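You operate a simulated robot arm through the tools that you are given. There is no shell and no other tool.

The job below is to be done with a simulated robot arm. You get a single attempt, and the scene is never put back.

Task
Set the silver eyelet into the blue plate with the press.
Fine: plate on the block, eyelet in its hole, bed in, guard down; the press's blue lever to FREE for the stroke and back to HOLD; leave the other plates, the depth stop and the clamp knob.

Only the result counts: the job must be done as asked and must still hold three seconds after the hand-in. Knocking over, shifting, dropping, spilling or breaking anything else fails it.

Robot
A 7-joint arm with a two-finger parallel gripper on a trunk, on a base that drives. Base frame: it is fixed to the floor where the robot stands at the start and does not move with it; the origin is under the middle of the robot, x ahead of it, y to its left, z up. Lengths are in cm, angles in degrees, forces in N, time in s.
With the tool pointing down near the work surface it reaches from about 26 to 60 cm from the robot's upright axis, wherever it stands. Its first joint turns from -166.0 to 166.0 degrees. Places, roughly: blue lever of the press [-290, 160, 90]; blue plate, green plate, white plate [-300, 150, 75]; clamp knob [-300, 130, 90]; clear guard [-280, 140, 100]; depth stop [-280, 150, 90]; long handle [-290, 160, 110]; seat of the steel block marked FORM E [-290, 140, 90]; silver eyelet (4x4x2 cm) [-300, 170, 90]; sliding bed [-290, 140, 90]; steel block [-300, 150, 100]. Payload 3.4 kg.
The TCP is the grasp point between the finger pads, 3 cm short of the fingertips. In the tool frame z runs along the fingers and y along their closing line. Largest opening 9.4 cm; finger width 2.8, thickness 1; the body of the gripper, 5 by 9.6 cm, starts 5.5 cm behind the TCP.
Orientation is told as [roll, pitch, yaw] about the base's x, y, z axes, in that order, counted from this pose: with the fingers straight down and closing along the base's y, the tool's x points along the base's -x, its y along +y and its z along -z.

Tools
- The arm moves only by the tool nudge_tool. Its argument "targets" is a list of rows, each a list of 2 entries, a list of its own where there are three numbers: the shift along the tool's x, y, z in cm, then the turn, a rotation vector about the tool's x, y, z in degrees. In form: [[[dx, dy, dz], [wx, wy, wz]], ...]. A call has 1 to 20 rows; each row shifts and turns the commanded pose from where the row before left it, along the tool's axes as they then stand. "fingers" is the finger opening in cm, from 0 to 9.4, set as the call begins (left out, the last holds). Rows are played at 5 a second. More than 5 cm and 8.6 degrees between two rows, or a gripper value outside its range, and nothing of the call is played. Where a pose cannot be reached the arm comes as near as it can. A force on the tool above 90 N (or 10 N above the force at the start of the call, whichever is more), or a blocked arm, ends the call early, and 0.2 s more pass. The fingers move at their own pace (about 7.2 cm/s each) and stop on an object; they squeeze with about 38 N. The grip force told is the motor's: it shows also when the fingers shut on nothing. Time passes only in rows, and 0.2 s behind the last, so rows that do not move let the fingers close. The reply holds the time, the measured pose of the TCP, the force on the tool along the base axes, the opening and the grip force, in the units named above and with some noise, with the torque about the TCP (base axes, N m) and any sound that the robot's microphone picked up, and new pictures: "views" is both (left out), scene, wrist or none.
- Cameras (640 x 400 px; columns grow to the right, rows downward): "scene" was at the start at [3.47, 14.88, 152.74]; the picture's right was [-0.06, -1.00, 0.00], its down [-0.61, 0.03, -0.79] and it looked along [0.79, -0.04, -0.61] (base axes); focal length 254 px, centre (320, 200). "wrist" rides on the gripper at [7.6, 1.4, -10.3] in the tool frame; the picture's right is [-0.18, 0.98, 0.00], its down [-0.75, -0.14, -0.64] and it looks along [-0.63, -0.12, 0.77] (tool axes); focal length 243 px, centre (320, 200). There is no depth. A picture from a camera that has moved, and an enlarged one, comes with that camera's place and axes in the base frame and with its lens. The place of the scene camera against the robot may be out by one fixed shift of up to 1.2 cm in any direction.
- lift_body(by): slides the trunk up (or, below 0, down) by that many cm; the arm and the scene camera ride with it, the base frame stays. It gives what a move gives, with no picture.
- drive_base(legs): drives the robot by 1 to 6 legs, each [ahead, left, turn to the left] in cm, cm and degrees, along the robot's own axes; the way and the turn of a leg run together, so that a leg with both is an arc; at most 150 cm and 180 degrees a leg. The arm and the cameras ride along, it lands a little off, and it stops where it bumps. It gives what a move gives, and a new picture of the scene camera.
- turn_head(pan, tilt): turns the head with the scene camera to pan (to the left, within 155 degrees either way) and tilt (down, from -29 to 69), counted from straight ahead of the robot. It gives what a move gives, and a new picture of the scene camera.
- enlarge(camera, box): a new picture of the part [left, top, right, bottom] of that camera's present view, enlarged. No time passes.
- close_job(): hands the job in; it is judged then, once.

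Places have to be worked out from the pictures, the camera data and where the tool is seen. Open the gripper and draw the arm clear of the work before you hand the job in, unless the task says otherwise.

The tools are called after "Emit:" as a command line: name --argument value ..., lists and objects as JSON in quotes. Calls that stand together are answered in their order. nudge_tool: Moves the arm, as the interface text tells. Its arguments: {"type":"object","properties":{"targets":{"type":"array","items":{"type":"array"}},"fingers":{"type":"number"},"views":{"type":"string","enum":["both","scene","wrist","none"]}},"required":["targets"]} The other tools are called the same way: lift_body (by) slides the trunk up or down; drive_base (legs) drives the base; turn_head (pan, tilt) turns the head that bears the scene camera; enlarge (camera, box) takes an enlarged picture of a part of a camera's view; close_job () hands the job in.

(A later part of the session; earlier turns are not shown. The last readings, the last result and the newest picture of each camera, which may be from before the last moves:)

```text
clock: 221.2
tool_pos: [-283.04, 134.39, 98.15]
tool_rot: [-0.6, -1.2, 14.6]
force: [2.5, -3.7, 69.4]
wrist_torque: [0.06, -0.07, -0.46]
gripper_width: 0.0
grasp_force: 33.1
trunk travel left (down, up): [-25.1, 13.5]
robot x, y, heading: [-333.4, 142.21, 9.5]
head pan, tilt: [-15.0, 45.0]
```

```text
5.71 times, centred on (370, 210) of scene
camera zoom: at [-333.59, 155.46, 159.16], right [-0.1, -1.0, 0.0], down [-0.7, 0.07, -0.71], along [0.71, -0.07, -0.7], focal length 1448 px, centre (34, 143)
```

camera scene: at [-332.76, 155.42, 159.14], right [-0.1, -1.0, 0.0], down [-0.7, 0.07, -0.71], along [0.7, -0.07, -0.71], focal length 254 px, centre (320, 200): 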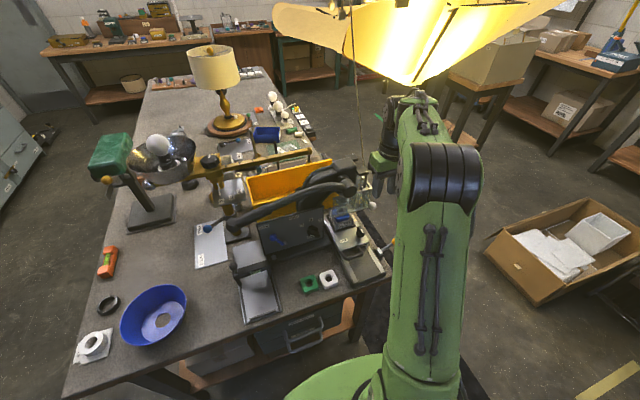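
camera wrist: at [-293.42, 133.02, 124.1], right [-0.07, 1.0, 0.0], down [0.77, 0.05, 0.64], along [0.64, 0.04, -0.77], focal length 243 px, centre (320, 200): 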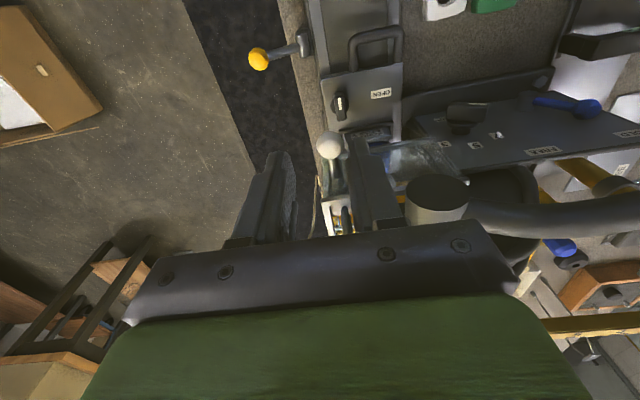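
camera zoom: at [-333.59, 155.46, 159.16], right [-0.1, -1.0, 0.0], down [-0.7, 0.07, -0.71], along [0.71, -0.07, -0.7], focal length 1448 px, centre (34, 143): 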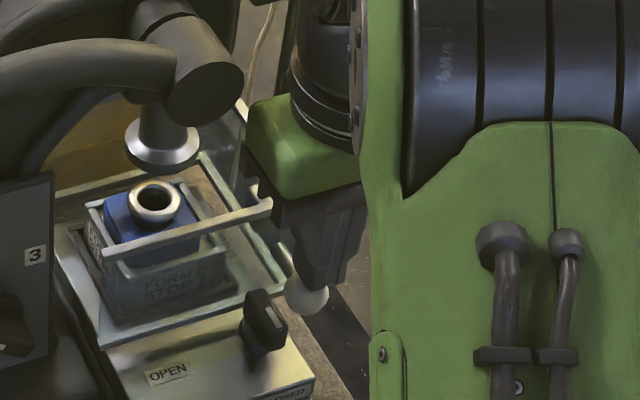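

A firm stop at 69 N: the guard is fully down. I lift off at once and rise clear.

Emit:
nudge_tool --targets '[[[0, 0, -1], [0, 0, 0]], [[0, 0, -2], [0, 0, 0]], [[0, 0, -4], [0, 0, 0]], [[2, 0, -4], [0, 0, 0]], [[4, 0, -2], [0, 0, 0]], [[4, 0, 0], [0, 0, 0]], [[0, 0, 0], [0, 0, 0]], [[0, 0, 0], [0, 0, 0]]]' --views "both"

Emit:
enlarge --camera "scene" --box '[240, 150, 400, 290]'

Emit:
enlarge --camera "scene" --box '[335, 175, 395, 235]'

```text
clock: 223.0
tool_pos: [-292.87, 131.81, 110.17]
tool_rot: [0.0, 0.0, 14.6]
force: [0.2, 0.4, 0.1]
wrist_torque: [-0.02, -0.02, 0.0]
gripper_width: 0.0
grasp_force: 33.1
trunk travel left (down, up): [-25.1, 13.5]
robot x, y, heading: [-333.29, 142.14, 9.5]
head pan, tilt: [-15.0, 45.0]
camera scene: at [-332.87, 155.43, 159.14], right [-0.1, -1.0, 0.0], down [-0.7, 0.07, -0.71], along [0.7, -0.07, -0.71], focal length 254 px, centre (320, 200)
camera wrist: at [-300.58, 131.29, 120.45], right [-0.07, 1.0, 0.0], down [0.76, 0.05, 0.64], along [0.64, 0.04, -0.77], focal length 243 px, centre (320, 200)
```

scene: 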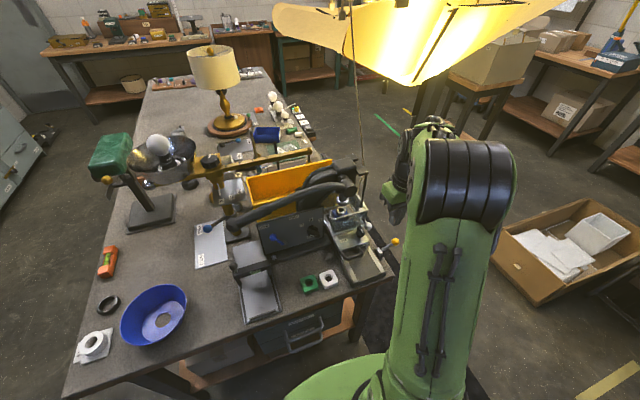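
wrist: 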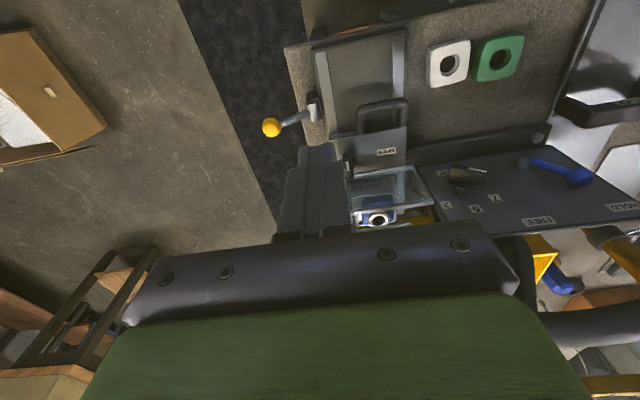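

```text
2.86 times, centred on (320, 220) of scene
camera zoom: at [-332.87, 155.43, 159.14], right [-0.1, -1.0, 0.0], down [-0.7, 0.07, -0.71], along [0.7, -0.07, -0.71], focal length 724 px, centre (320, 143)
```

zoom: 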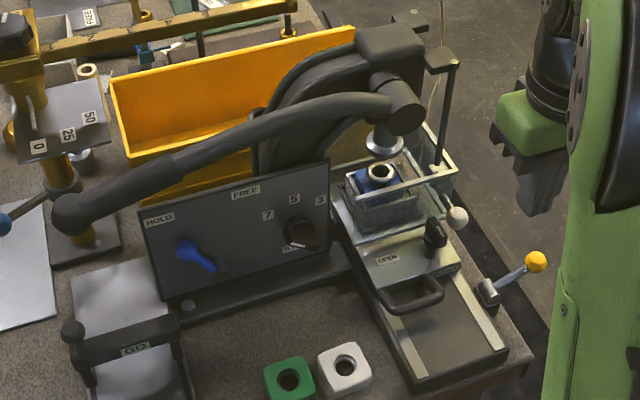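

```text
6.67 times, centred on (365, 205) of scene
camera zoom: at [-332.87, 155.43, 159.14], right [-0.1, -1.0, 0.0], down [-0.7, 0.07, -0.71], along [0.7, -0.07, -0.71], focal length 1690 px, centre (20, 167)
```

zoom: 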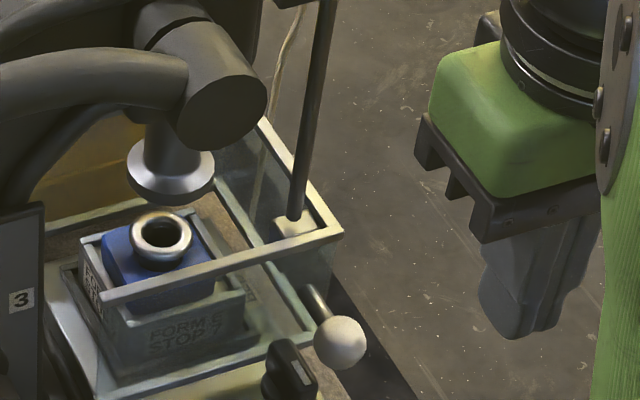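

The picture is now clear: bed in, guard down, eyelet under the ram. Next the press's blue lever, which points to HOLD; I enlarge both views to locate its pivot, ball and labels.

Emit:
enlarge --camera "wrist" --box '[480, 110, 640, 260]'

Emit:
enlarge --camera "scene" --box '[250, 195, 330, 265]'

```text
2.67 times, centred on (560, 185) of wrist
camera zoom: at [-300.58, 131.29, 120.45], right [-0.07, 1.0, 0.0], down [0.76, 0.05, 0.64], along [0.64, 0.04, -0.77], focal length 647 px, centre (-320, 240)
```

zoom: 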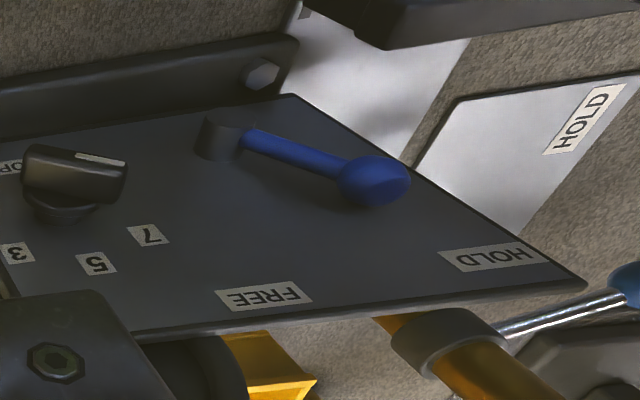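

```text
5.71 times, centred on (290, 230) of scene
camera zoom: at [-332.87, 155.43, 159.14], right [-0.1, -1.0, 0.0], down [-0.7, 0.07, -0.71], along [0.7, -0.07, -0.71], focal length 1448 px, centre (491, 29)
```

zoom: 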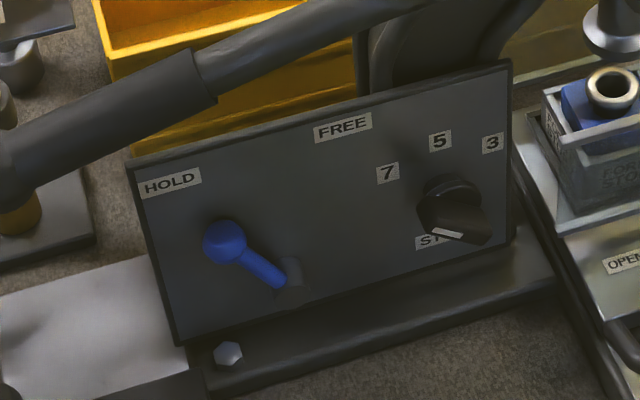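

Triangulated: lever pivot about (-284.9,161.9,90.6), ball (-285.5,165.0,95.2), labels HOLD about 28° to the north and FREE about 24° to the south of upright; the long handle runs above in the same plane, so I must come from the west with a tilted hand. I first move north at height in front of the panel.

Emit:
nudge_tool --targets '[[[0, 4.7, 0], [0, 0, 0]], [[0, 4.7, 0], [0, 0, 0]], [[0, 4.7, 0], [0, 0, 0]], [[0, 4.7, 0], [0, 0, 0]], [[0, 4.7, 0], [0, 0, 0]], [[0, 4.7, 0], [0, 0, 0]], [[0, 4.8, 0], [0, 0, 0]], [[0, 0, 0], [0, 0, 0]], [[0, 0, 0], [0, 0, 0]]]' --views "none"

Emit:
nudge_tool --targets '[[[0, 0, 0], [0, -8.25, 0]], [[0, 0, 0], [0, -8.25, 0]], [[0, 0, 0], [0, -8.25, 0]], [[0, 0, 0], [0, -8.25, 0]], [[0, 0, 0], [0, -8.25, 0]], [[0, 0, 0], [0, -8.25, 0]], [[0, 0, 0], [0, -8.25, 0]], [[0, 0, 0], [0, -8.25, 0]], [[0, 0, 0], [0, 0, 0]], [[0, 0, 0], [0, 0, 0]]]' --views "both"

```text
clock: 225.0
tool_pos: [-301.13, 163.74, 110.27]
tool_rot: [0.0, 0.0, 14.5]
force: [0.6, 0.4, 0.3]
wrist_torque: [0.02, 0.01, 0.03]
gripper_width: 0.01
grasp_force: 33.2
trunk travel left (down, up): [-25.1, 13.5]
robot x, y, heading: [-333.55, 141.92, 9.3]
head pan, tilt: [-15.0, 45.0]
```

```text
clock: 227.2
tool_pos: [-300.98, 163.76, 110.15]
tool_rot: [0.0, -52.1, 14.6]
force: [0.7, -0.2, 0.3]
wrist_torque: [0.04, -0.02, -0.01]
gripper_width: 0.0
grasp_force: 33.4
out of reach, approached as far as the arm can: row 7, 8
trunk travel left (down, up): [-25.1, 13.5]
robot x, y, heading: [-333.58, 142.25, 9.5]
head pan, tilt: [-15.0, 45.0]
camera scene: at [-332.82, 155.44, 159.14], right [-0.1, -1.0, 0.0], down [-0.7, 0.07, -0.71], along [0.7, -0.07, -0.71], focal length 254 px, centre (320, 200)
camera wrist: at [-313.67, 161.91, 110.37], right [-0.14, 0.98, 0.15], down [-0.01, -0.15, 0.99], along [0.99, 0.14, 0.03], focal length 243 px, centre (320, 200)
```

scene: 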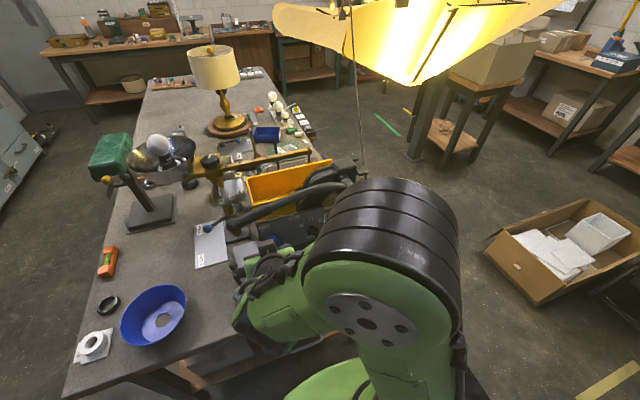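
wrist: 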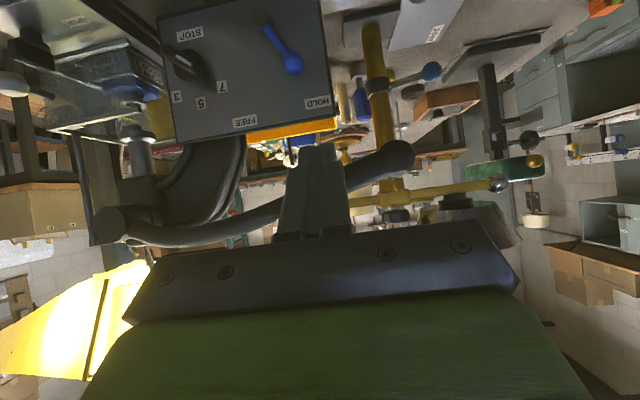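

The hand tilts to 52° here, limited by closeness to my body; farther out it may tilt more. The wrist view shows lever, labels and the long handle well. I make a small test move down-forward to see how the commanded axes lie.

Emit:
nudge_tool --targets '[[[2, 0, 2], [0, 0, 0]], [[2, 0, 2], [0, 0, 0]], [[0, 0, 0], [0, 0, 0]], [[0, 0, 0], [0, 0, 0]]]' --views "wrist"

```text
clock: 228.2
tool_pos: [-300.29, 164.25, 105.85]
tool_rot: [0.0, -52.1, 14.6]
force: [-0.1, -0.2, 0.4]
wrist_torque: [0.04, 0.01, -0.01]
gripper_width: 0.02
grasp_force: 32.2
out of reach, approached as far as the arm can: row 1, 2
trunk travel left (down, up): [-25.1, 13.5]
robot x, y, heading: [-333.23, 141.83, 9.6]
head pan, tilt: [-15.0, 45.0]
camera wrist: at [-313.01, 162.46, 106.14], right [-0.14, 0.98, 0.15], down [-0.01, -0.15, 0.99], along [0.99, 0.14, 0.03], focal length 243 px, centre (320, 200)
```

wrist: 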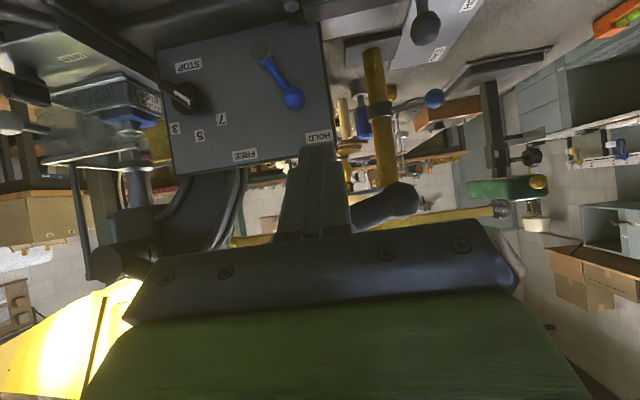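

The orientation is limited near 52°. I rotate back by 8° to learn the commanded tilt and get a cleanly reachable pose.

Emit:
nudge_tool --targets '[[[0, 0, 0], [0, 8, 0]], [[0, 0, 0], [0, 0, 0]], [[0, 0, 0], [0, 0, 0]]]' --views "none"

```text
clock: 229.0
tool_pos: [-300.25, 164.29, 105.84]
tool_rot: [-0.1, -44.2, 14.6]
force: [-0.3, 0.3, 0.2]
wrist_torque: [-0.02, 0.04, 0.01]
gripper_width: 0.02
grasp_force: 33.0
trunk travel left (down, up): [-25.1, 13.5]
robot x, y, heading: [-333.06, 142.05, 9.3]
head pan, tilt: [-15.0, 45.0]
```

The commanded tilt is now 44°. I go forward-down toward the panel and then try tilting more there.

Emit:
nudge_tool --targets '[[[0.13, 0, 3.05], [0, 0, 0]], [[0.13, 0, 3.05], [0, 0, 0]], [[0.13, 0, 3.05], [0, 0, 0]], [[0, 0, 0], [0, -8, 0]], [[0, 0, 0], [0, -8, 0]], [[0, 0, 0], [0, 0, 0]], [[0, 0, 0], [0, 0, 0]]]' --views "both"

Emit:
enlarge --camera "scene" --box '[220, 170, 360, 290]'

```text
clock: 230.6
tool_pos: [-294.1, 165.95, 99.19]
tool_rot: [-0.1, -60.3, 14.7]
force: [-0.2, 0.5, 0.2]
wrist_torque: [-0.01, -0.01, -0.02]
gripper_width: 0.0
grasp_force: 33.2
trunk travel left (down, up): [-25.1, 13.5]
robot x, y, heading: [-333.58, 142.21, 9.6]
head pan, tilt: [-15.0, 45.0]
camera scene: at [-332.83, 155.5, 159.13], right [-0.1, -1.0, 0.0], down [-0.7, 0.07, -0.71], along [0.7, -0.07, -0.71], focal length 254 px, centre (320, 200)
camera wrist: at [-306.86, 164.07, 97.58], right [-0.16, 0.97, 0.16], down [-0.14, -0.18, 0.97], along [0.98, 0.13, 0.17], focal length 243 px, centre (320, 200)
```

scene: 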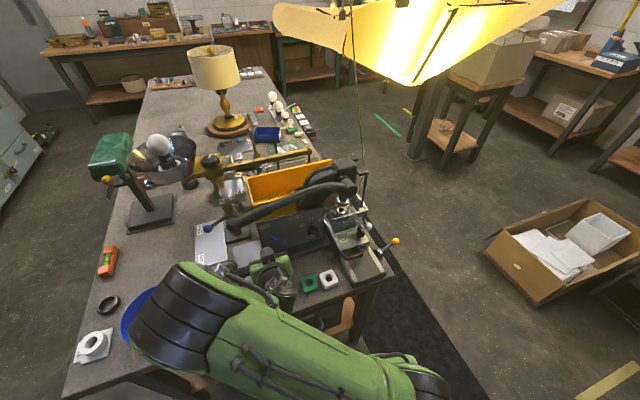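
wrist: 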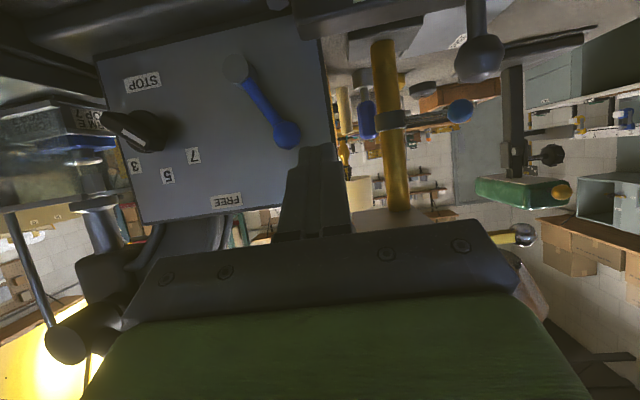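

```text
3.33 times, centred on (290, 230) of scene
camera zoom: at [-332.83, 155.5, 159.13], right [-0.1, -1.0, 0.0], down [-0.7, 0.07, -0.71], along [0.7, -0.07, -0.71], focal length 845 px, centre (420, 100)
```

zoom: 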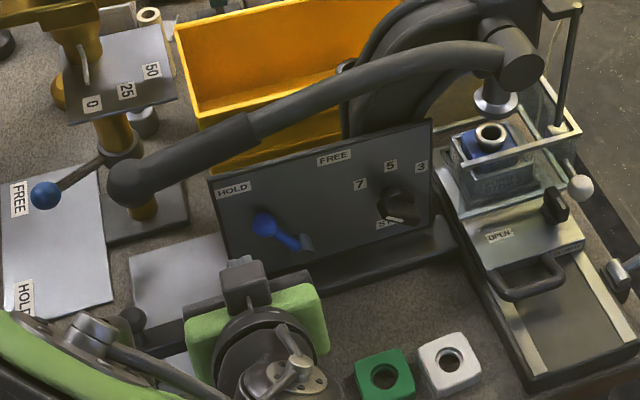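

The tilt is now 60°, and by this view the lever's ball checks out at (-285.5,165.0,95.3). The closed fingers are just north of it. I move in so the fingertips come beside the ball, just short of the panel.

Emit:
nudge_tool --targets '[[[-0.25, 0, 2.0], [0, 0, 0]], [[-0.25, 0, 2.0], [0, 0, 0]], [[-0.2, 0, 1.7], [0, 0, 0]], [[0, 0, 0], [0, 0, 0]], [[0, 0, 0], [0, 0, 0]]]' --views "both"

Emit:
enlarge --camera "scene" --box '[220, 170, 360, 290]'

```text
clock: 231.8
tool_pos: [-289.26, 167.18, 96.68]
tool_rot: [0.0, -60.2, 14.8]
force: [-0.4, 0.0, -0.3]
wrist_torque: [0.01, -0.01, -0.04]
gripper_width: 0.02
grasp_force: 33.1
trunk travel left (down, up): [-25.1, 13.5]
robot x, y, heading: [-333.36, 142.23, 9.6]
head pan, tilt: [-15.0, 45.0]
camera scene: at [-332.79, 155.45, 159.14], right [-0.1, -1.0, 0.0], down [-0.7, 0.07, -0.71], along [0.7, -0.07, -0.71], focal length 254 px, centre (320, 200)
camera wrist: at [-301.73, 165.41, 95.2], right [-0.16, 0.97, 0.16], down [-0.14, -0.18, 0.97], along [0.98, 0.13, 0.17], focal length 243 px, centre (320, 200)
```

scene: 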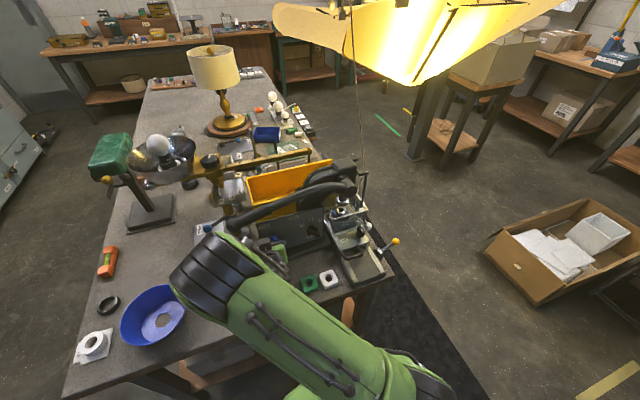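
wrist: 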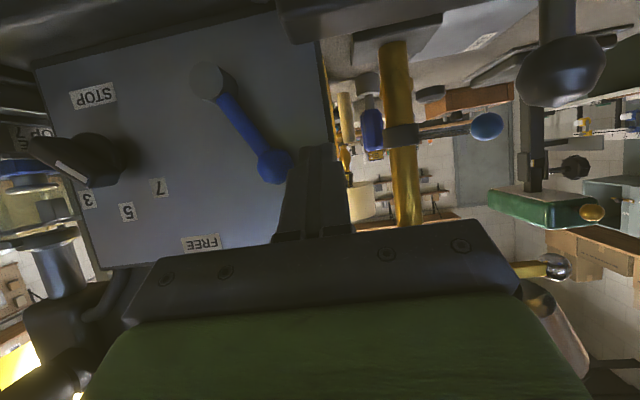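

```text
3.33 times, centred on (290, 230) of scene
camera zoom: at [-332.79, 155.45, 159.14], right [-0.1, -1.0, 0.0], down [-0.7, 0.07, -0.71], along [0.7, -0.07, -0.71], focal length 845 px, centre (420, 100)
```

zoom: 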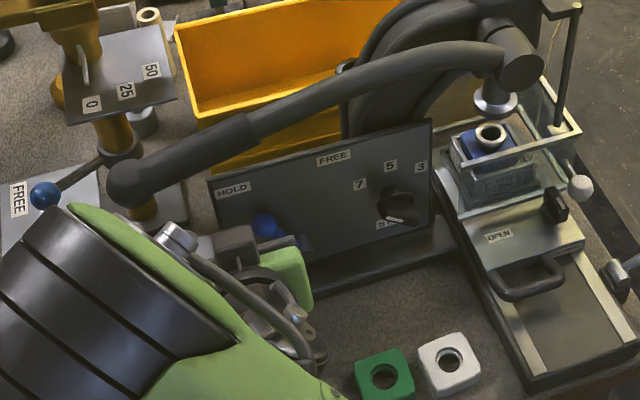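

The fingertips are right beside the lever's ball on its north side. I sweep south 4 cm in small steps, watching the force.

Emit:
nudge_tool --targets '[[[0, -0.4, 0], [0, 0, 0]], [[0, -0.4, 0], [0, 0, 0]], [[0, -0.4, 0], [0, 0, 0]], [[0, -0.4, 0], [0, 0, 0]], [[0, -0.4, 0], [0, 0, 0]], [[0, -0.4, 0], [0, 0, 0]], [[0, -0.4, 0], [0, 0, 0]], [[0, -0.4, 0], [0, 0, 0]], [[0, -0.4, 0], [0, 0, 0]], [[0, -0.4, 0], [0, 0, 0]], [[0, 0, 0], [0, 0, 0]]]' --views "wrist"

Emit:
enlarge --camera "scene" --box '[220, 170, 360, 290]'

```text
clock: 234.2
tool_pos: [-288.1, 163.24, 96.85]
tool_rot: [-0.2, -60.2, 14.8]
force: [-0.4, -0.6, -1.1]
wrist_torque: [0.03, 0.01, 0.0]
gripper_width: 0.0
grasp_force: 33.3
trunk travel left (down, up): [-25.1, 13.5]
robot x, y, heading: [-333.42, 142.02, 9.9]
head pan, tilt: [-15.0, 45.0]
camera wrist: at [-300.79, 161.41, 95.33], right [-0.16, 0.97, 0.16], down [-0.14, -0.18, 0.97], along [0.98, 0.13, 0.17], focal length 243 px, centre (320, 200)
```

wrist: 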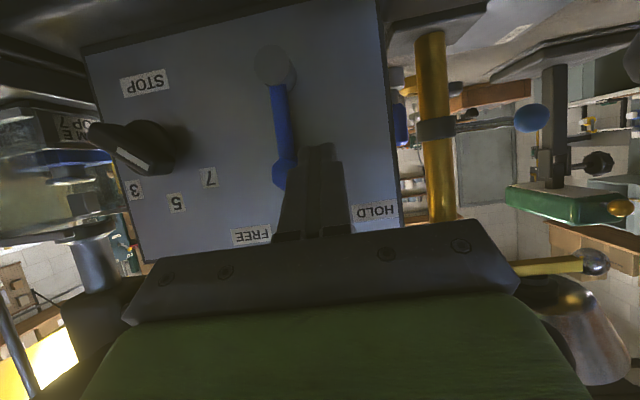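

```text
3.33 times, centred on (290, 230) of scene
camera zoom: at [-332.82, 155.45, 159.14], right [-0.1, -1.0, 0.0], down [-0.7, 0.07, -0.71], along [0.7, -0.07, -0.71], focal length 845 px, centre (420, 100)
```

zoom: 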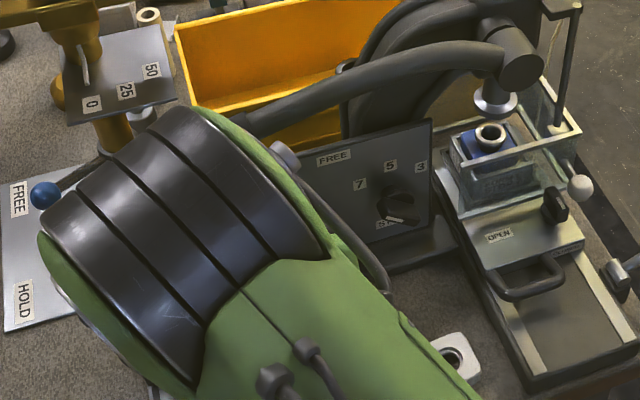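

The lever turned to upright with almost no force, but my elbow has swung out near the long handle. Before finishing, I retract the hand, and will stand farther back and more squarely in front of the panel for better room.

Emit:
nudge_tool --targets '[[[0, 0.3, -2], [0, 0, 0]], [[0, 0, -3], [0, 0, 0]], [[0, 0, -3], [0, 0, 0]], [[-2, 0, -2], [0, 0, 0]], [[-2, 0, -2], [0, 8, 0]], [[-2, 0, 0], [0, 8, 0]], [[-1, 0, 0], [0, 8, 0]], [[0, 0, 0], [0, 8, 0]], [[0, 0, 0], [0, 8, 0]], [[0, 0, 0], [0, 8, 0]], [[0, 0, 0], [0, 8, 0]], [[0, 0, 0], [0, 4.2, 0]], [[0, 0, 0], [0, 0, 0]]]' --views "both"

Emit:
enlarge --camera "scene" --box '[220, 170, 360, 290]'

```text
clock: 237.0
tool_pos: [-294.26, 162.31, 109.06]
tool_rot: [0.1, 0.0, 14.7]
force: [-0.5, 0.9, -0.5]
wrist_torque: [-0.01, -0.03, 0.0]
gripper_width: 0.01
grasp_force: 32.8
out of reach, approached as far as the arm can: row 4
trunk travel left (down, up): [-25.1, 13.5]
robot x, y, heading: [-333.41, 142.17, 9.5]
head pan, tilt: [-15.0, 45.0]
camera scene: at [-332.84, 155.44, 159.14], right [-0.1, -1.0, 0.0], down [-0.7, 0.07, -0.71], along [0.7, -0.07, -0.71], focal length 254 px, centre (320, 200)
camera wrist: at [-301.97, 161.89, 119.27], right [-0.07, 1.0, 0.0], down [0.77, 0.05, 0.64], along [0.64, 0.04, -0.77], focal length 243 px, centre (320, 200)
```

scene: 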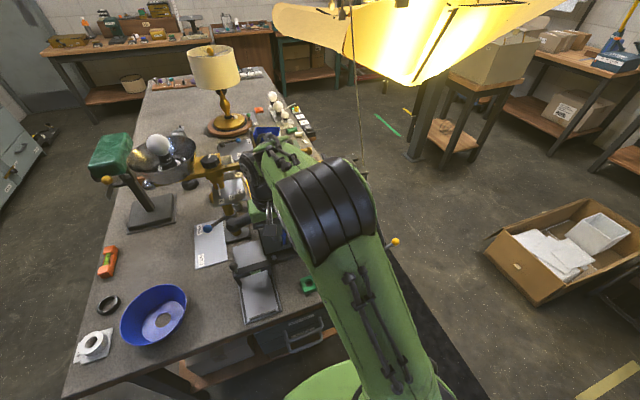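
wrist: 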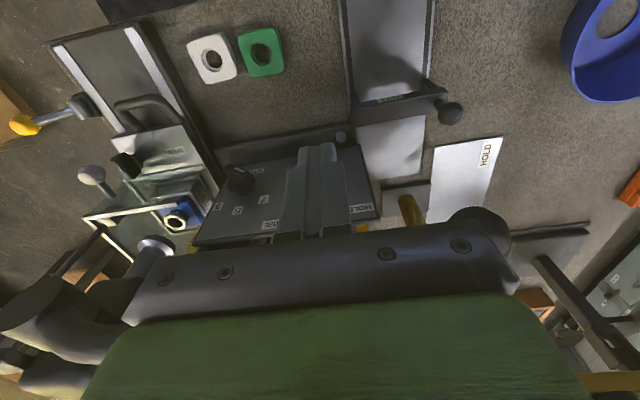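

```text
3.33 times, centred on (290, 230) of scene
camera zoom: at [-332.84, 155.44, 159.14], right [-0.1, -1.0, 0.0], down [-0.7, 0.07, -0.71], along [0.7, -0.07, -0.71], focal length 845 px, centre (420, 100)
```

zoom: 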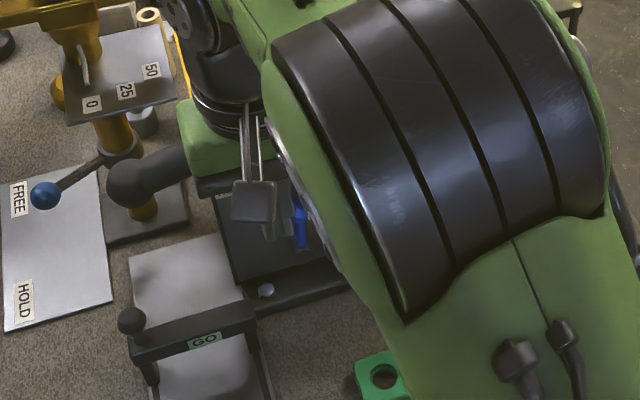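

The arm is back elbow-up with the hand vertical, close to the handle. I pull the hand west 9 cm and then drive the base back about 11 cm and 7.6 cm to the left, turning square to the press.

Emit:
nudge_tool --targets '[[[3, 0, 0], [0, 0, 0]], [[3, 0, 0], [0, 0, 0]], [[3, 0, 0], [0, 0, 0]], [[0, 0, 0], [0, 0, 0]], [[0, 0, 0], [0, 0, 0]]]' --views "none"

Emit:
drive_base --legs '[[-11, 7.6, 0], [0, 0, 5]]'

Emit:
enlarge --camera "scene" --box '[220, 130, 400, 260]'

```text
clock: 238.2
tool_pos: [-303.1, 159.76, 108.86]
tool_rot: [0.0, -0.1, 14.6]
force: [0.6, 0.4, 0.2]
wrist_torque: [0.01, -0.04, -0.02]
gripper_width: 0.0
grasp_force: 33.0
trunk travel left (down, up): [-25.1, 13.5]
robot x, y, heading: [-333.55, 142.26, 9.3]
head pan, tilt: [-15.0, 45.0]
```

```text
clock: 240.0
tool_pos: [-317.08, 168.29, 108.87]
tool_rot: [0.0, -0.2, 19.5]
force: [0.0, 0.3, 0.5]
wrist_torque: [-0.02, 0.01, -0.01]
gripper_width: 0.0
grasp_force: 32.9
trunk travel left (down, up): [-25.1, 13.5]
robot x, y, heading: [-345.61, 148.18, 14.1]
head pan, tilt: [-15.0, 45.0]
camera scene: at [-346.38, 161.31, 159.13], right [-0.01, -1.0, 0.0], down [-0.71, 0.01, -0.71], along [0.71, -0.01, -0.71], focal length 254 px, centre (320, 200)
```

scene: 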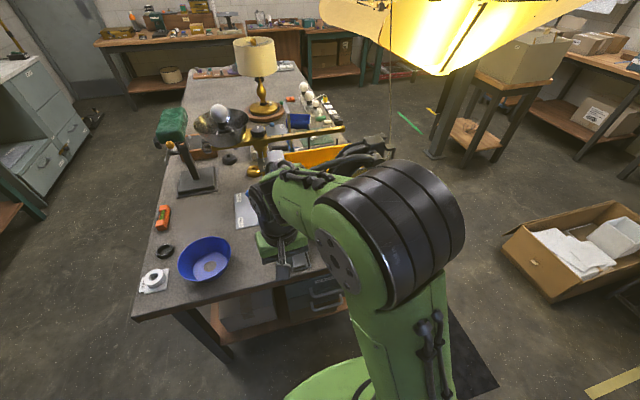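

```text
3.08 times, centred on (310, 195) of scene
camera zoom: at [-346.38, 161.31, 159.13], right [-0.01, -1.0, 0.0], down [-0.71, 0.01, -0.71], along [0.71, -0.01, -0.71], focal length 780 px, centre (351, 215)
```

zoom: 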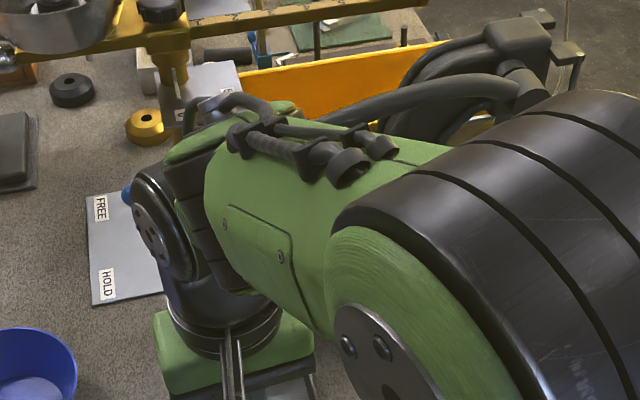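

The base now stands squarely at (-345.6,148.2), heading 14. I realign the hand's yaw, move it back in front of the panel and tilt it again, this time with more room.

Emit:
nudge_tool --targets '[[[0, 0, 0], [0, 0, 4.9]], [[-3, -2, 0], [0, 0, 0]], [[-4, -3, 0], [0, 0, 0]], [[-4, -3, 0], [0, 0, 0]], [[-4, -2, 0], [0, 0, 0]], [[-2, -1.6, 0], [0, 0, 0]], [[0, 0, 0], [0, -7.5, 0]], [[0, 0, 0], [0, -7.5, 0]], [[0, 0, 0], [0, -7.5, 0]], [[0, 0, 0], [0, -7.5, 0]], [[0, 0, 0], [0, -7.5, 0]], [[0, 0, 0], [0, -7.5, 0]], [[0, 0, 0], [0, -7.5, 0]], [[0, 0, 0], [0, -7.5, 0]], [[0, 0, 0], [0, 0, 0]], [[0, 0, 0], [0, 0, 0]]]' --views "both"

```text
clock: 243.4
tool_pos: [-297.61, 161.33, 108.85]
tool_rot: [0.0, -60.0, 14.6]
force: [-0.3, 0.1, -0.1]
wrist_torque: [-0.01, -0.04, 0.0]
gripper_width: 0.0
grasp_force: 33.3
trunk travel left (down, up): [-25.1, 13.5]
robot x, y, heading: [-345.84, 148.06, 14.2]
head pan, tilt: [-15.0, 45.0]
camera scene: at [-346.28, 161.27, 159.14], right [-0.01, -1.0, 0.0], down [-0.71, 0.01, -0.71], along [0.71, -0.01, -0.71], focal length 254 px, centre (320, 200)
camera wrist: at [-310.28, 159.5, 107.38], right [-0.16, 0.97, 0.16], down [-0.14, -0.18, 0.97], along [0.98, 0.13, 0.16], focal length 243 px, centre (320, 200)
```

scene: 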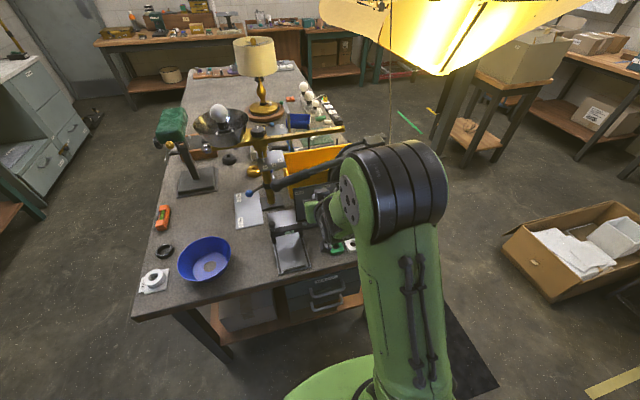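
wrist: 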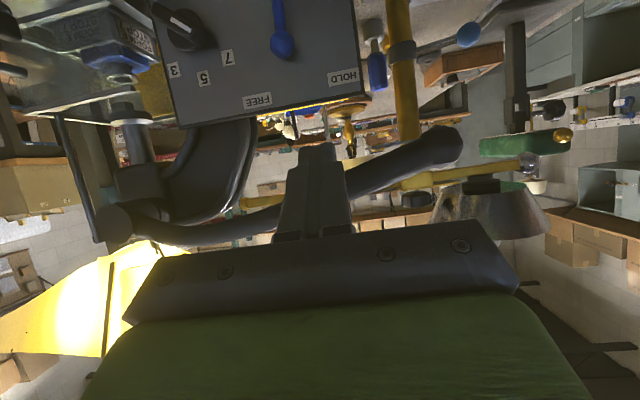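

Full 60° tilt with the elbow straight up. The lever stands upright with its ball at about e2 228.5; I go down and forward to its north side again.

Emit:
nudge_tool --targets '[[[3.28, 0, 1.89], [0, 0, 0]], [[3.28, 0, 1.89], [0, 0, 0]], [[3.27, 0, 1.9], [0, 0, 0]], [[-1.2, 0, 2.1], [0, 0, 0]], [[-1.2, 0, 2.1], [0, 0, 0]], [[-1.2, 0, 2.1], [0, 0, 0]], [[-1.2, 0, 2.1], [0, 0, 0]], [[0, 0, 0], [0, 0, 0]], [[0, 0, 0], [0, 0, 0]]]' --views "both"

Emit:
enlarge --camera "wrist" --box '[180, 60, 420, 240]'

```text
clock: 245.4
tool_pos: [-288.58, 163.74, 97.31]
tool_rot: [0.1, -60.0, 14.7]
force: [0.6, -0.7, 0.3]
wrist_torque: [0.01, -0.02, 0.0]
gripper_width: 0.01
grasp_force: 33.5
trunk travel left (down, up): [-25.1, 13.5]
robot x, y, heading: [-345.78, 148.11, 14.0]
head pan, tilt: [-15.0, 45.0]
camera scene: at [-346.26, 161.27, 159.14], right [-0.01, -1.0, 0.0], down [-0.71, 0.01, -0.71], along [0.71, -0.01, -0.71], focal length 254 px, centre (320, 200)
camera wrist: at [-301.13, 161.94, 95.8], right [-0.16, 0.97, 0.16], down [-0.14, -0.18, 0.97], along [0.98, 0.13, 0.16], focal length 243 px, centre (320, 200)
```

scene: 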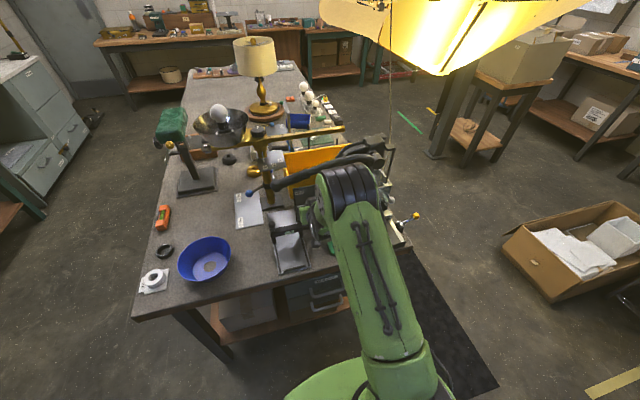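
wrist: 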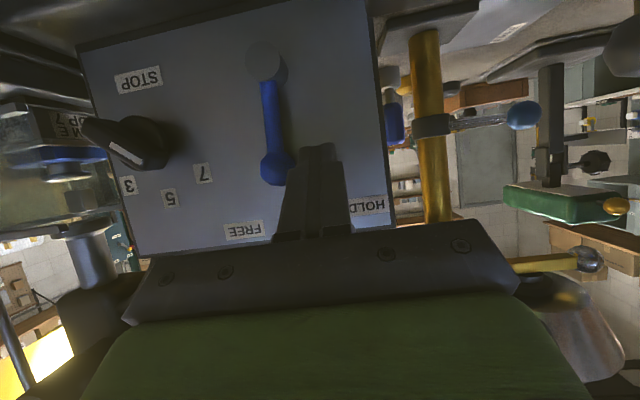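

```text
2.22 times, centred on (300, 150) of wrist
camera zoom: at [-301.13, 161.94, 95.8], right [-0.16, 0.97, 0.16], down [-0.14, -0.18, 0.97], along [0.98, 0.13, 0.16], focal length 539 px, centre (364, 311)
```

zoom: 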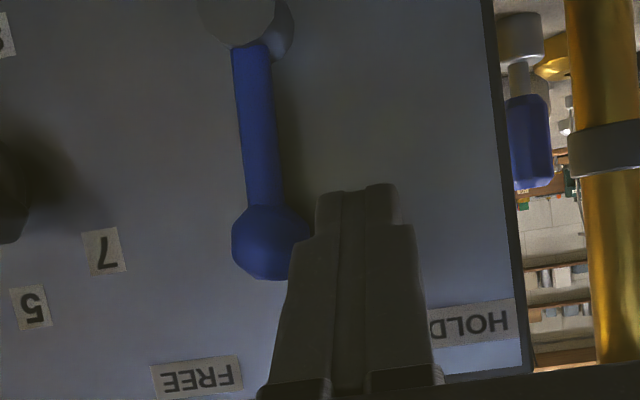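

The elbow is now well clear (about z 128, west of everything). I push the lever's ball south toward FREE, 2.7 cm in small steps.

Emit:
nudge_tool --targets '[[[0, -0.4, 0], [0, 0, 0]], [[0, -0.4, 0], [0, 0, 0]], [[0, -0.4, 0], [0, 0, 0]], [[0, -0.4, 0], [0, 0, 0]], [[0, -0.4, 0], [0, 0, 0]], [[0, -0.4, 0], [0, 0, 0]], [[0, -0.3, 0], [0, 0, 0]], [[0, 0, 0], [0, 0, 0]], [[0, 0, 0], [0, 0, 0]]]' --views "none"

Emit:
enlarge --camera "wrist" --box '[180, 60, 420, 240]'

```text
clock: 247.4
tool_pos: [-287.64, 161.13, 97.51]
tool_rot: [0.1, -60.0, 14.5]
force: [-0.8, -0.3, -0.4]
wrist_torque: [-0.02, 0.01, 0.02]
gripper_width: 0.01
grasp_force: 33.4
trunk travel left (down, up): [-25.1, 13.5]
robot x, y, heading: [-345.8, 148.01, 14.3]
head pan, tilt: [-15.0, 45.0]
```

```text
2.22 times, centred on (300, 150) of wrist
camera zoom: at [-300.26, 159.37, 95.98], right [-0.16, 0.97, 0.16], down [-0.14, -0.18, 0.97], along [0.98, 0.13, 0.16], focal length 539 px, centre (364, 311)
```

zoom: 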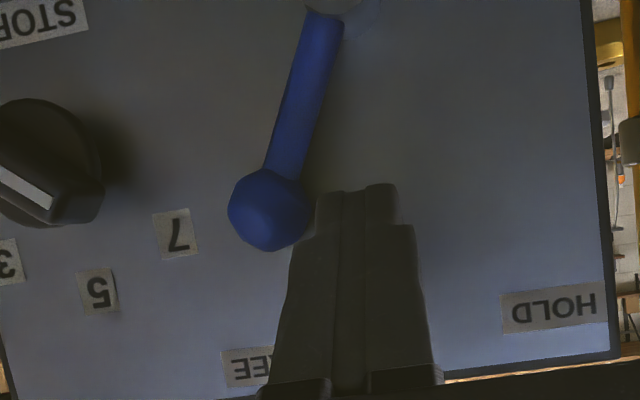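

The lever now leans about 25° toward FREE with hardly any force. I push on in 0.2 cm steps to find its end stop.

Emit:
nudge_tool --targets '[[[0, -0.2, 0], [0, 0, 0]], [[0, -0.2, 0], [0, 0, 0]], [[0, -0.2, 0], [0, 0, 0]], [[0, -0.2, 0], [0, 0, 0]], [[0, 0, 0], [0, 0, 0]], [[0, 0, 0], [0, 0, 0]]]' --views "none"

Emit:
enlarge --camera "wrist" --box '[180, 60, 420, 240]'

```text
clock: 248.8
tool_pos: [-287.4, 160.43, 97.43]
tool_rot: [0.0, -60.0, 14.6]
force: [-0.1, 0.8, 0.2]
wrist_torque: [-0.03, 0.02, 0.0]
gripper_width: 0.02
grasp_force: 33.6
trunk travel left (down, up): [-25.1, 13.5]
robot x, y, heading: [-345.67, 147.97, 14.4]
head pan, tilt: [-15.0, 45.0]
```

```text
2.22 times, centred on (300, 150) of wrist
camera zoom: at [-300.06, 158.61, 95.95], right [-0.16, 0.97, 0.16], down [-0.14, -0.18, 0.97], along [0.98, 0.13, 0.16], focal length 539 px, centre (364, 311)
```

zoom: 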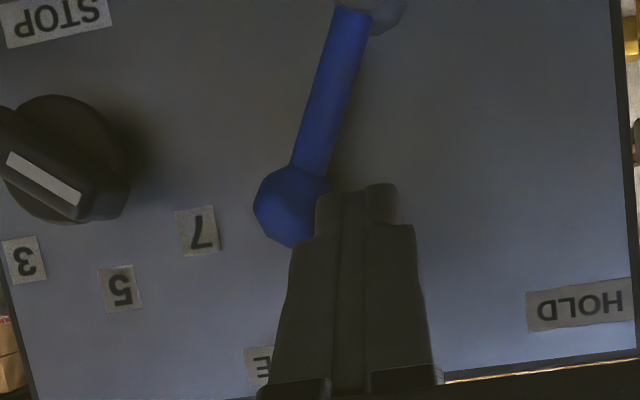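

The lever now sits at about -28°, mirror image of its HOLD angle (+28°), and the finger has slid past without force, so it is at its FREE stop. I withdraw straight back and look.

Emit:
nudge_tool --targets '[[[0, 0, -2], [0, 0, 0]], [[0, 0, -3], [0, 0, 0]], [[0, 0, -3], [0, 0, 0]], [[0, 0, 0], [0, 0, 0]], [[0, 0, 0], [0, 0, 0]]]' --views "both"

Emit:
enlarge --camera "wrist" --box '[180, 40, 420, 240]'

Emit:
enlarge --camera "scene" --box '[230, 130, 420, 270]'

```text
clock: 250.0
tool_pos: [-294.01, 158.58, 101.51]
tool_rot: [0.0, -60.0, 14.5]
force: [-0.3, 0.1, 0.0]
wrist_torque: [-0.01, 0.0, -0.04]
gripper_width: 0.01
grasp_force: 33.4
trunk travel left (down, up): [-25.1, 13.5]
robot x, y, heading: [-345.5, 147.8, 14.5]
head pan, tilt: [-15.0, 45.0]
camera scene: at [-346.33, 161.25, 159.14], right [-0.01, -1.0, 0.0], down [-0.71, 0.01, -0.71], along [0.71, -0.01, -0.71], focal length 254 px, centre (320, 200)
camera wrist: at [-306.67, 156.85, 100.09], right [-0.16, 0.97, 0.16], down [-0.14, -0.18, 0.97], along [0.98, 0.13, 0.16], focal length 243 px, centre (320, 200)
```

scene: 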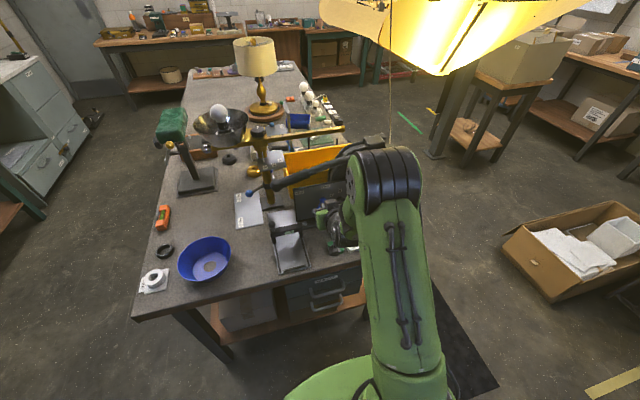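
wrist: 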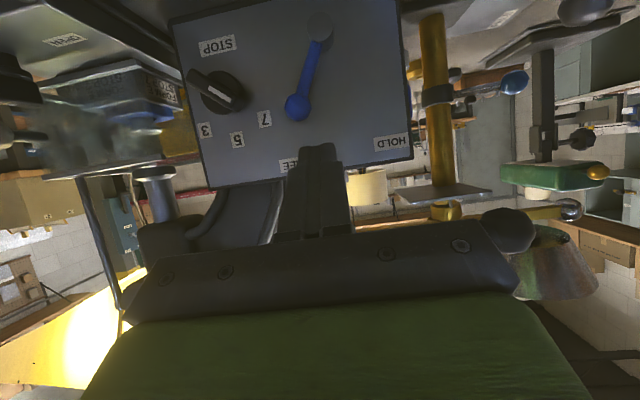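

```text
2.00 times, centred on (300, 140) of wrist
camera zoom: at [-306.67, 156.85, 100.09], right [-0.16, 0.97, 0.16], down [-0.14, -0.18, 0.97], along [0.98, 0.13, 0.16], focal length 485 px, centre (360, 320)
```

zoom: 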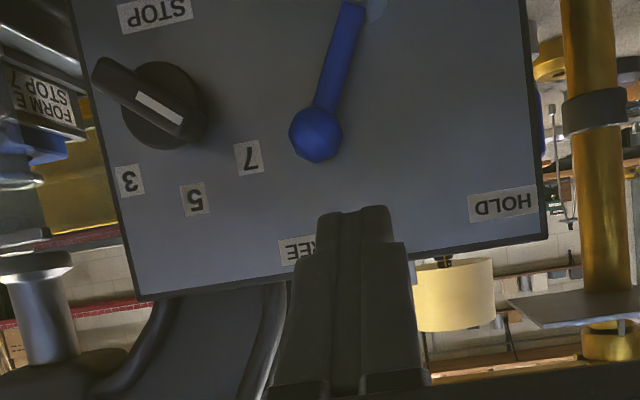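

```text
2.86 times, centred on (325, 200) of scene
camera zoom: at [-346.33, 161.25, 159.14], right [-0.01, -1.0, 0.0], down [-0.71, 0.01, -0.71], along [0.71, -0.01, -0.71], focal length 724 px, centre (306, 200)
```

zoom: 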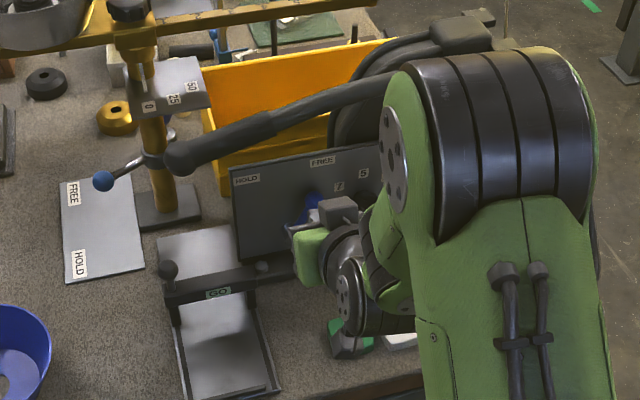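

The lever points to FREE and the depth stop points to 7, both in order. Now the long handle (grip end about (-290.2,173.6,108)); I raise the hand, bring it upright, turn it across the handle, and move the base a little closer.

Emit:
nudge_tool --targets '[[[0, 0, -3], [0, 0, 0]], [[-3.4, 0, -2], [0, 0, 0]], [[-3.5, 0, -2], [0, 0, 0]], [[-3.5, 0, -2], [0, 0, 0]], [[-3.5, 0, -2], [0, 8, 0]], [[-2, 0, 0], [0, 8, 0]], [[0, 0, 0], [0, 8, 0]], [[0, 0, 0], [0, 8, 0]], [[0, 0, 0], [0, 8, 0]], [[0, 0, 0], [0, 8, 0]], [[0, 0, 0], [0, 8, 0]], [[0, 0, 0], [0, 4, 0]], [[0, 0, 0], [0, 0, 0]]]' --views "none"

Emit:
nudge_tool --fingers 6.5 --targets '[[[3, 0, 0], [0, 0, 0]], [[2, 0, 0], [0, 0, -8.2]], [[0, 0, 0], [0, 0, -8.2]], [[0, 0, 0], [0, 0, -8.2]], [[0, 0, 0], [0, 0, -8.2]], [[0, 0, 0], [0, 0, -8.2]], [[0, 0, 0], [0, 0, -8.2]], [[0, 0, 0], [0, 0, -8.2]], [[0, 0, 0], [0, 0, -8.2]], [[0, 0, 0], [0, 0, -8.2]], [[0, 0, 0], [0, 0, -8.2]], [[0, 0, 0], [0, 0, -8.0]], [[0, 0, 0], [0, 0, 0]]]' --views "both"

```text
clock: 252.8
tool_pos: [-295.55, 158.19, 120.55]
tool_rot: [0.0, -0.1, 14.5]
force: [0.4, 0.5, -0.6]
wrist_torque: [-0.01, 0.01, 0.0]
gripper_width: 0.0
grasp_force: 33.1
trunk travel left (down, up): [-25.1, 13.5]
robot x, y, heading: [-345.44, 148.45, 14.0]
head pan, tilt: [-15.0, 45.0]
```

```text
clock: 255.6
tool_pos: [-300.24, 156.98, 120.64]
tool_rot: [0.1, 0.0, 104.5]
force: [-0.4, -0.3, -0.2]
wrist_torque: [0.0, 0.0, -0.01]
gripper_width: 6.52
grasp_force: 0.0
trunk travel left (down, up): [-25.1, 13.5]
robot x, y, heading: [-345.89, 148.04, 14.2]
head pan, tilt: [-15.0, 45.0]
camera scene: at [-346.3, 161.27, 159.14], right [-0.01, -1.0, 0.0], down [-0.71, 0.01, -0.71], along [0.71, -0.01, -0.71], focal length 254 px, centre (320, 200)
camera wrist: at [-299.74, 149.31, 130.89], right [-1.0, -0.07, 0.0], down [-0.05, 0.77, 0.64], along [-0.04, 0.64, -0.77], focal length 243 px, centre (320, 200)
```

scene: 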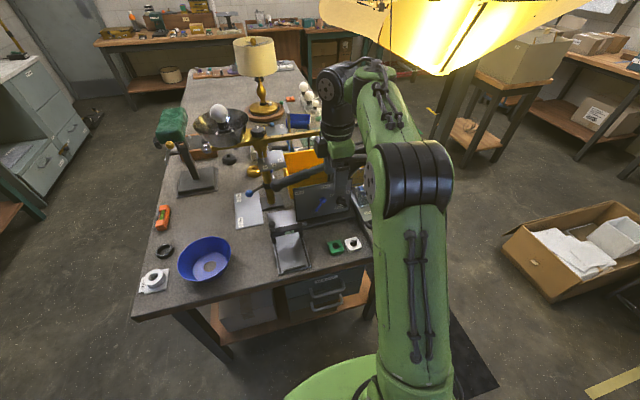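
wrist: 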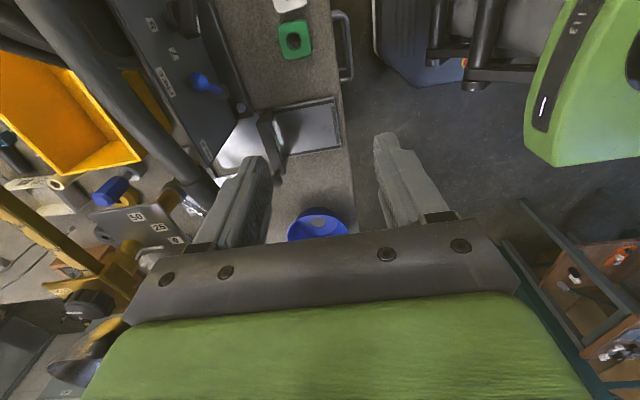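

The hand is upright and across. I pull it 7 cm west for safety and drive 8 cm ahead to bring the handle's grip into easy reach.

Emit:
nudge_tool --targets '[[[0, 3.5, 0], [0, 0, 0]], [[0, 3.5, 0], [0, 0, 0]], [[0, 0, 0], [0, 0, 0]]]' --views "none"

Emit:
drive_base --legs '[[8, 0, 0]]'

Emit:
enlarge --camera "scene" --box '[220, 130, 400, 270]'

Emit:
enlarge --camera "wrist" --box '[0, 0, 400, 250]'

```text
clock: 256.4
tool_pos: [-307.0, 155.2, 120.54]
tool_rot: [0.0, -0.1, 104.6]
force: [-0.3, -0.3, -0.5]
wrist_torque: [-0.02, 0.04, 0.0]
gripper_width: 6.5
grasp_force: 0.0
trunk travel left (down, up): [-25.1, 13.5]
robot x, y, heading: [-345.81, 147.97, 14.3]
head pan, tilt: [-15.0, 45.0]
```

```text
clock: 257.4
tool_pos: [-299.07, 157.19, 120.45]
tool_rot: [0.1, 0.0, 104.5]
force: [0.5, 0.1, -0.9]
wrist_torque: [-0.02, 0.04, -0.03]
gripper_width: 6.5
grasp_force: 0.1
trunk travel left (down, up): [-25.1, 13.5]
robot x, y, heading: [-337.51, 149.97, 14.3]
head pan, tilt: [-15.0, 45.0]
camera scene: at [-338.26, 163.31, 159.14], right [-0.01, -1.0, 0.0], down [-0.71, 0.01, -0.71], along [0.71, -0.01, -0.71], focal length 254 px, centre (320, 200)
```

scene: 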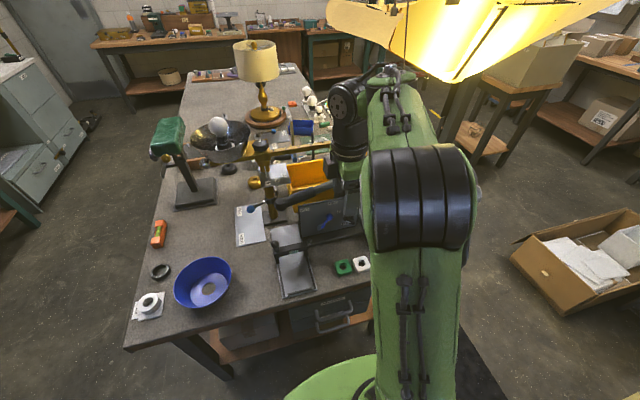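

```text
2.86 times, centred on (310, 200) of scene
camera zoom: at [-338.26, 163.31, 159.14], right [-0.01, -1.0, 0.0], down [-0.71, 0.01, -0.71], along [0.71, -0.01, -0.71], focal length 724 px, centre (349, 200)
```

zoom: 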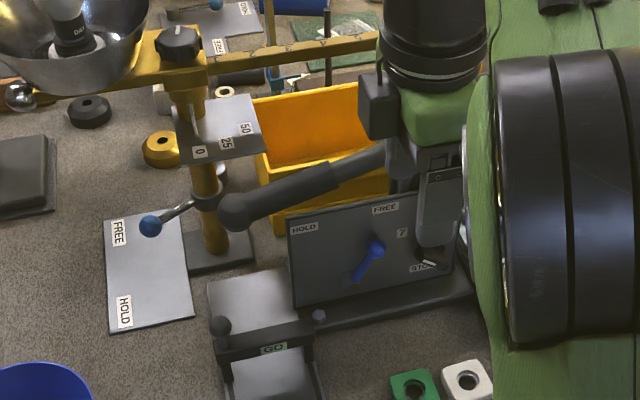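

```text
1.60 times, centred on (200, 125) of wrist
camera zoom: at [-298.51, 149.48, 130.77], right [-1.0, -0.07, 0.0], down [-0.05, 0.77, 0.64], along [-0.04, 0.64, -0.77], focal length 388 px, centre (512, 320)
```

zoom: 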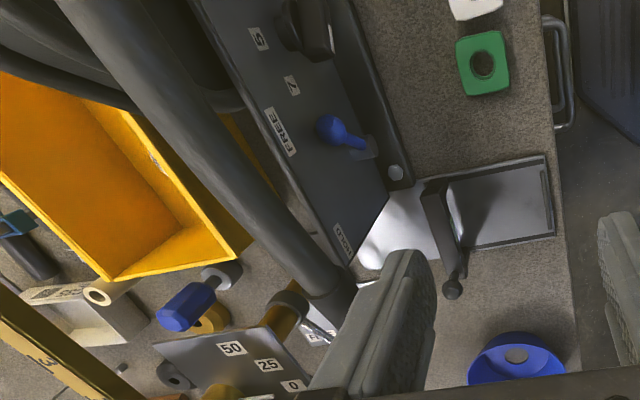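

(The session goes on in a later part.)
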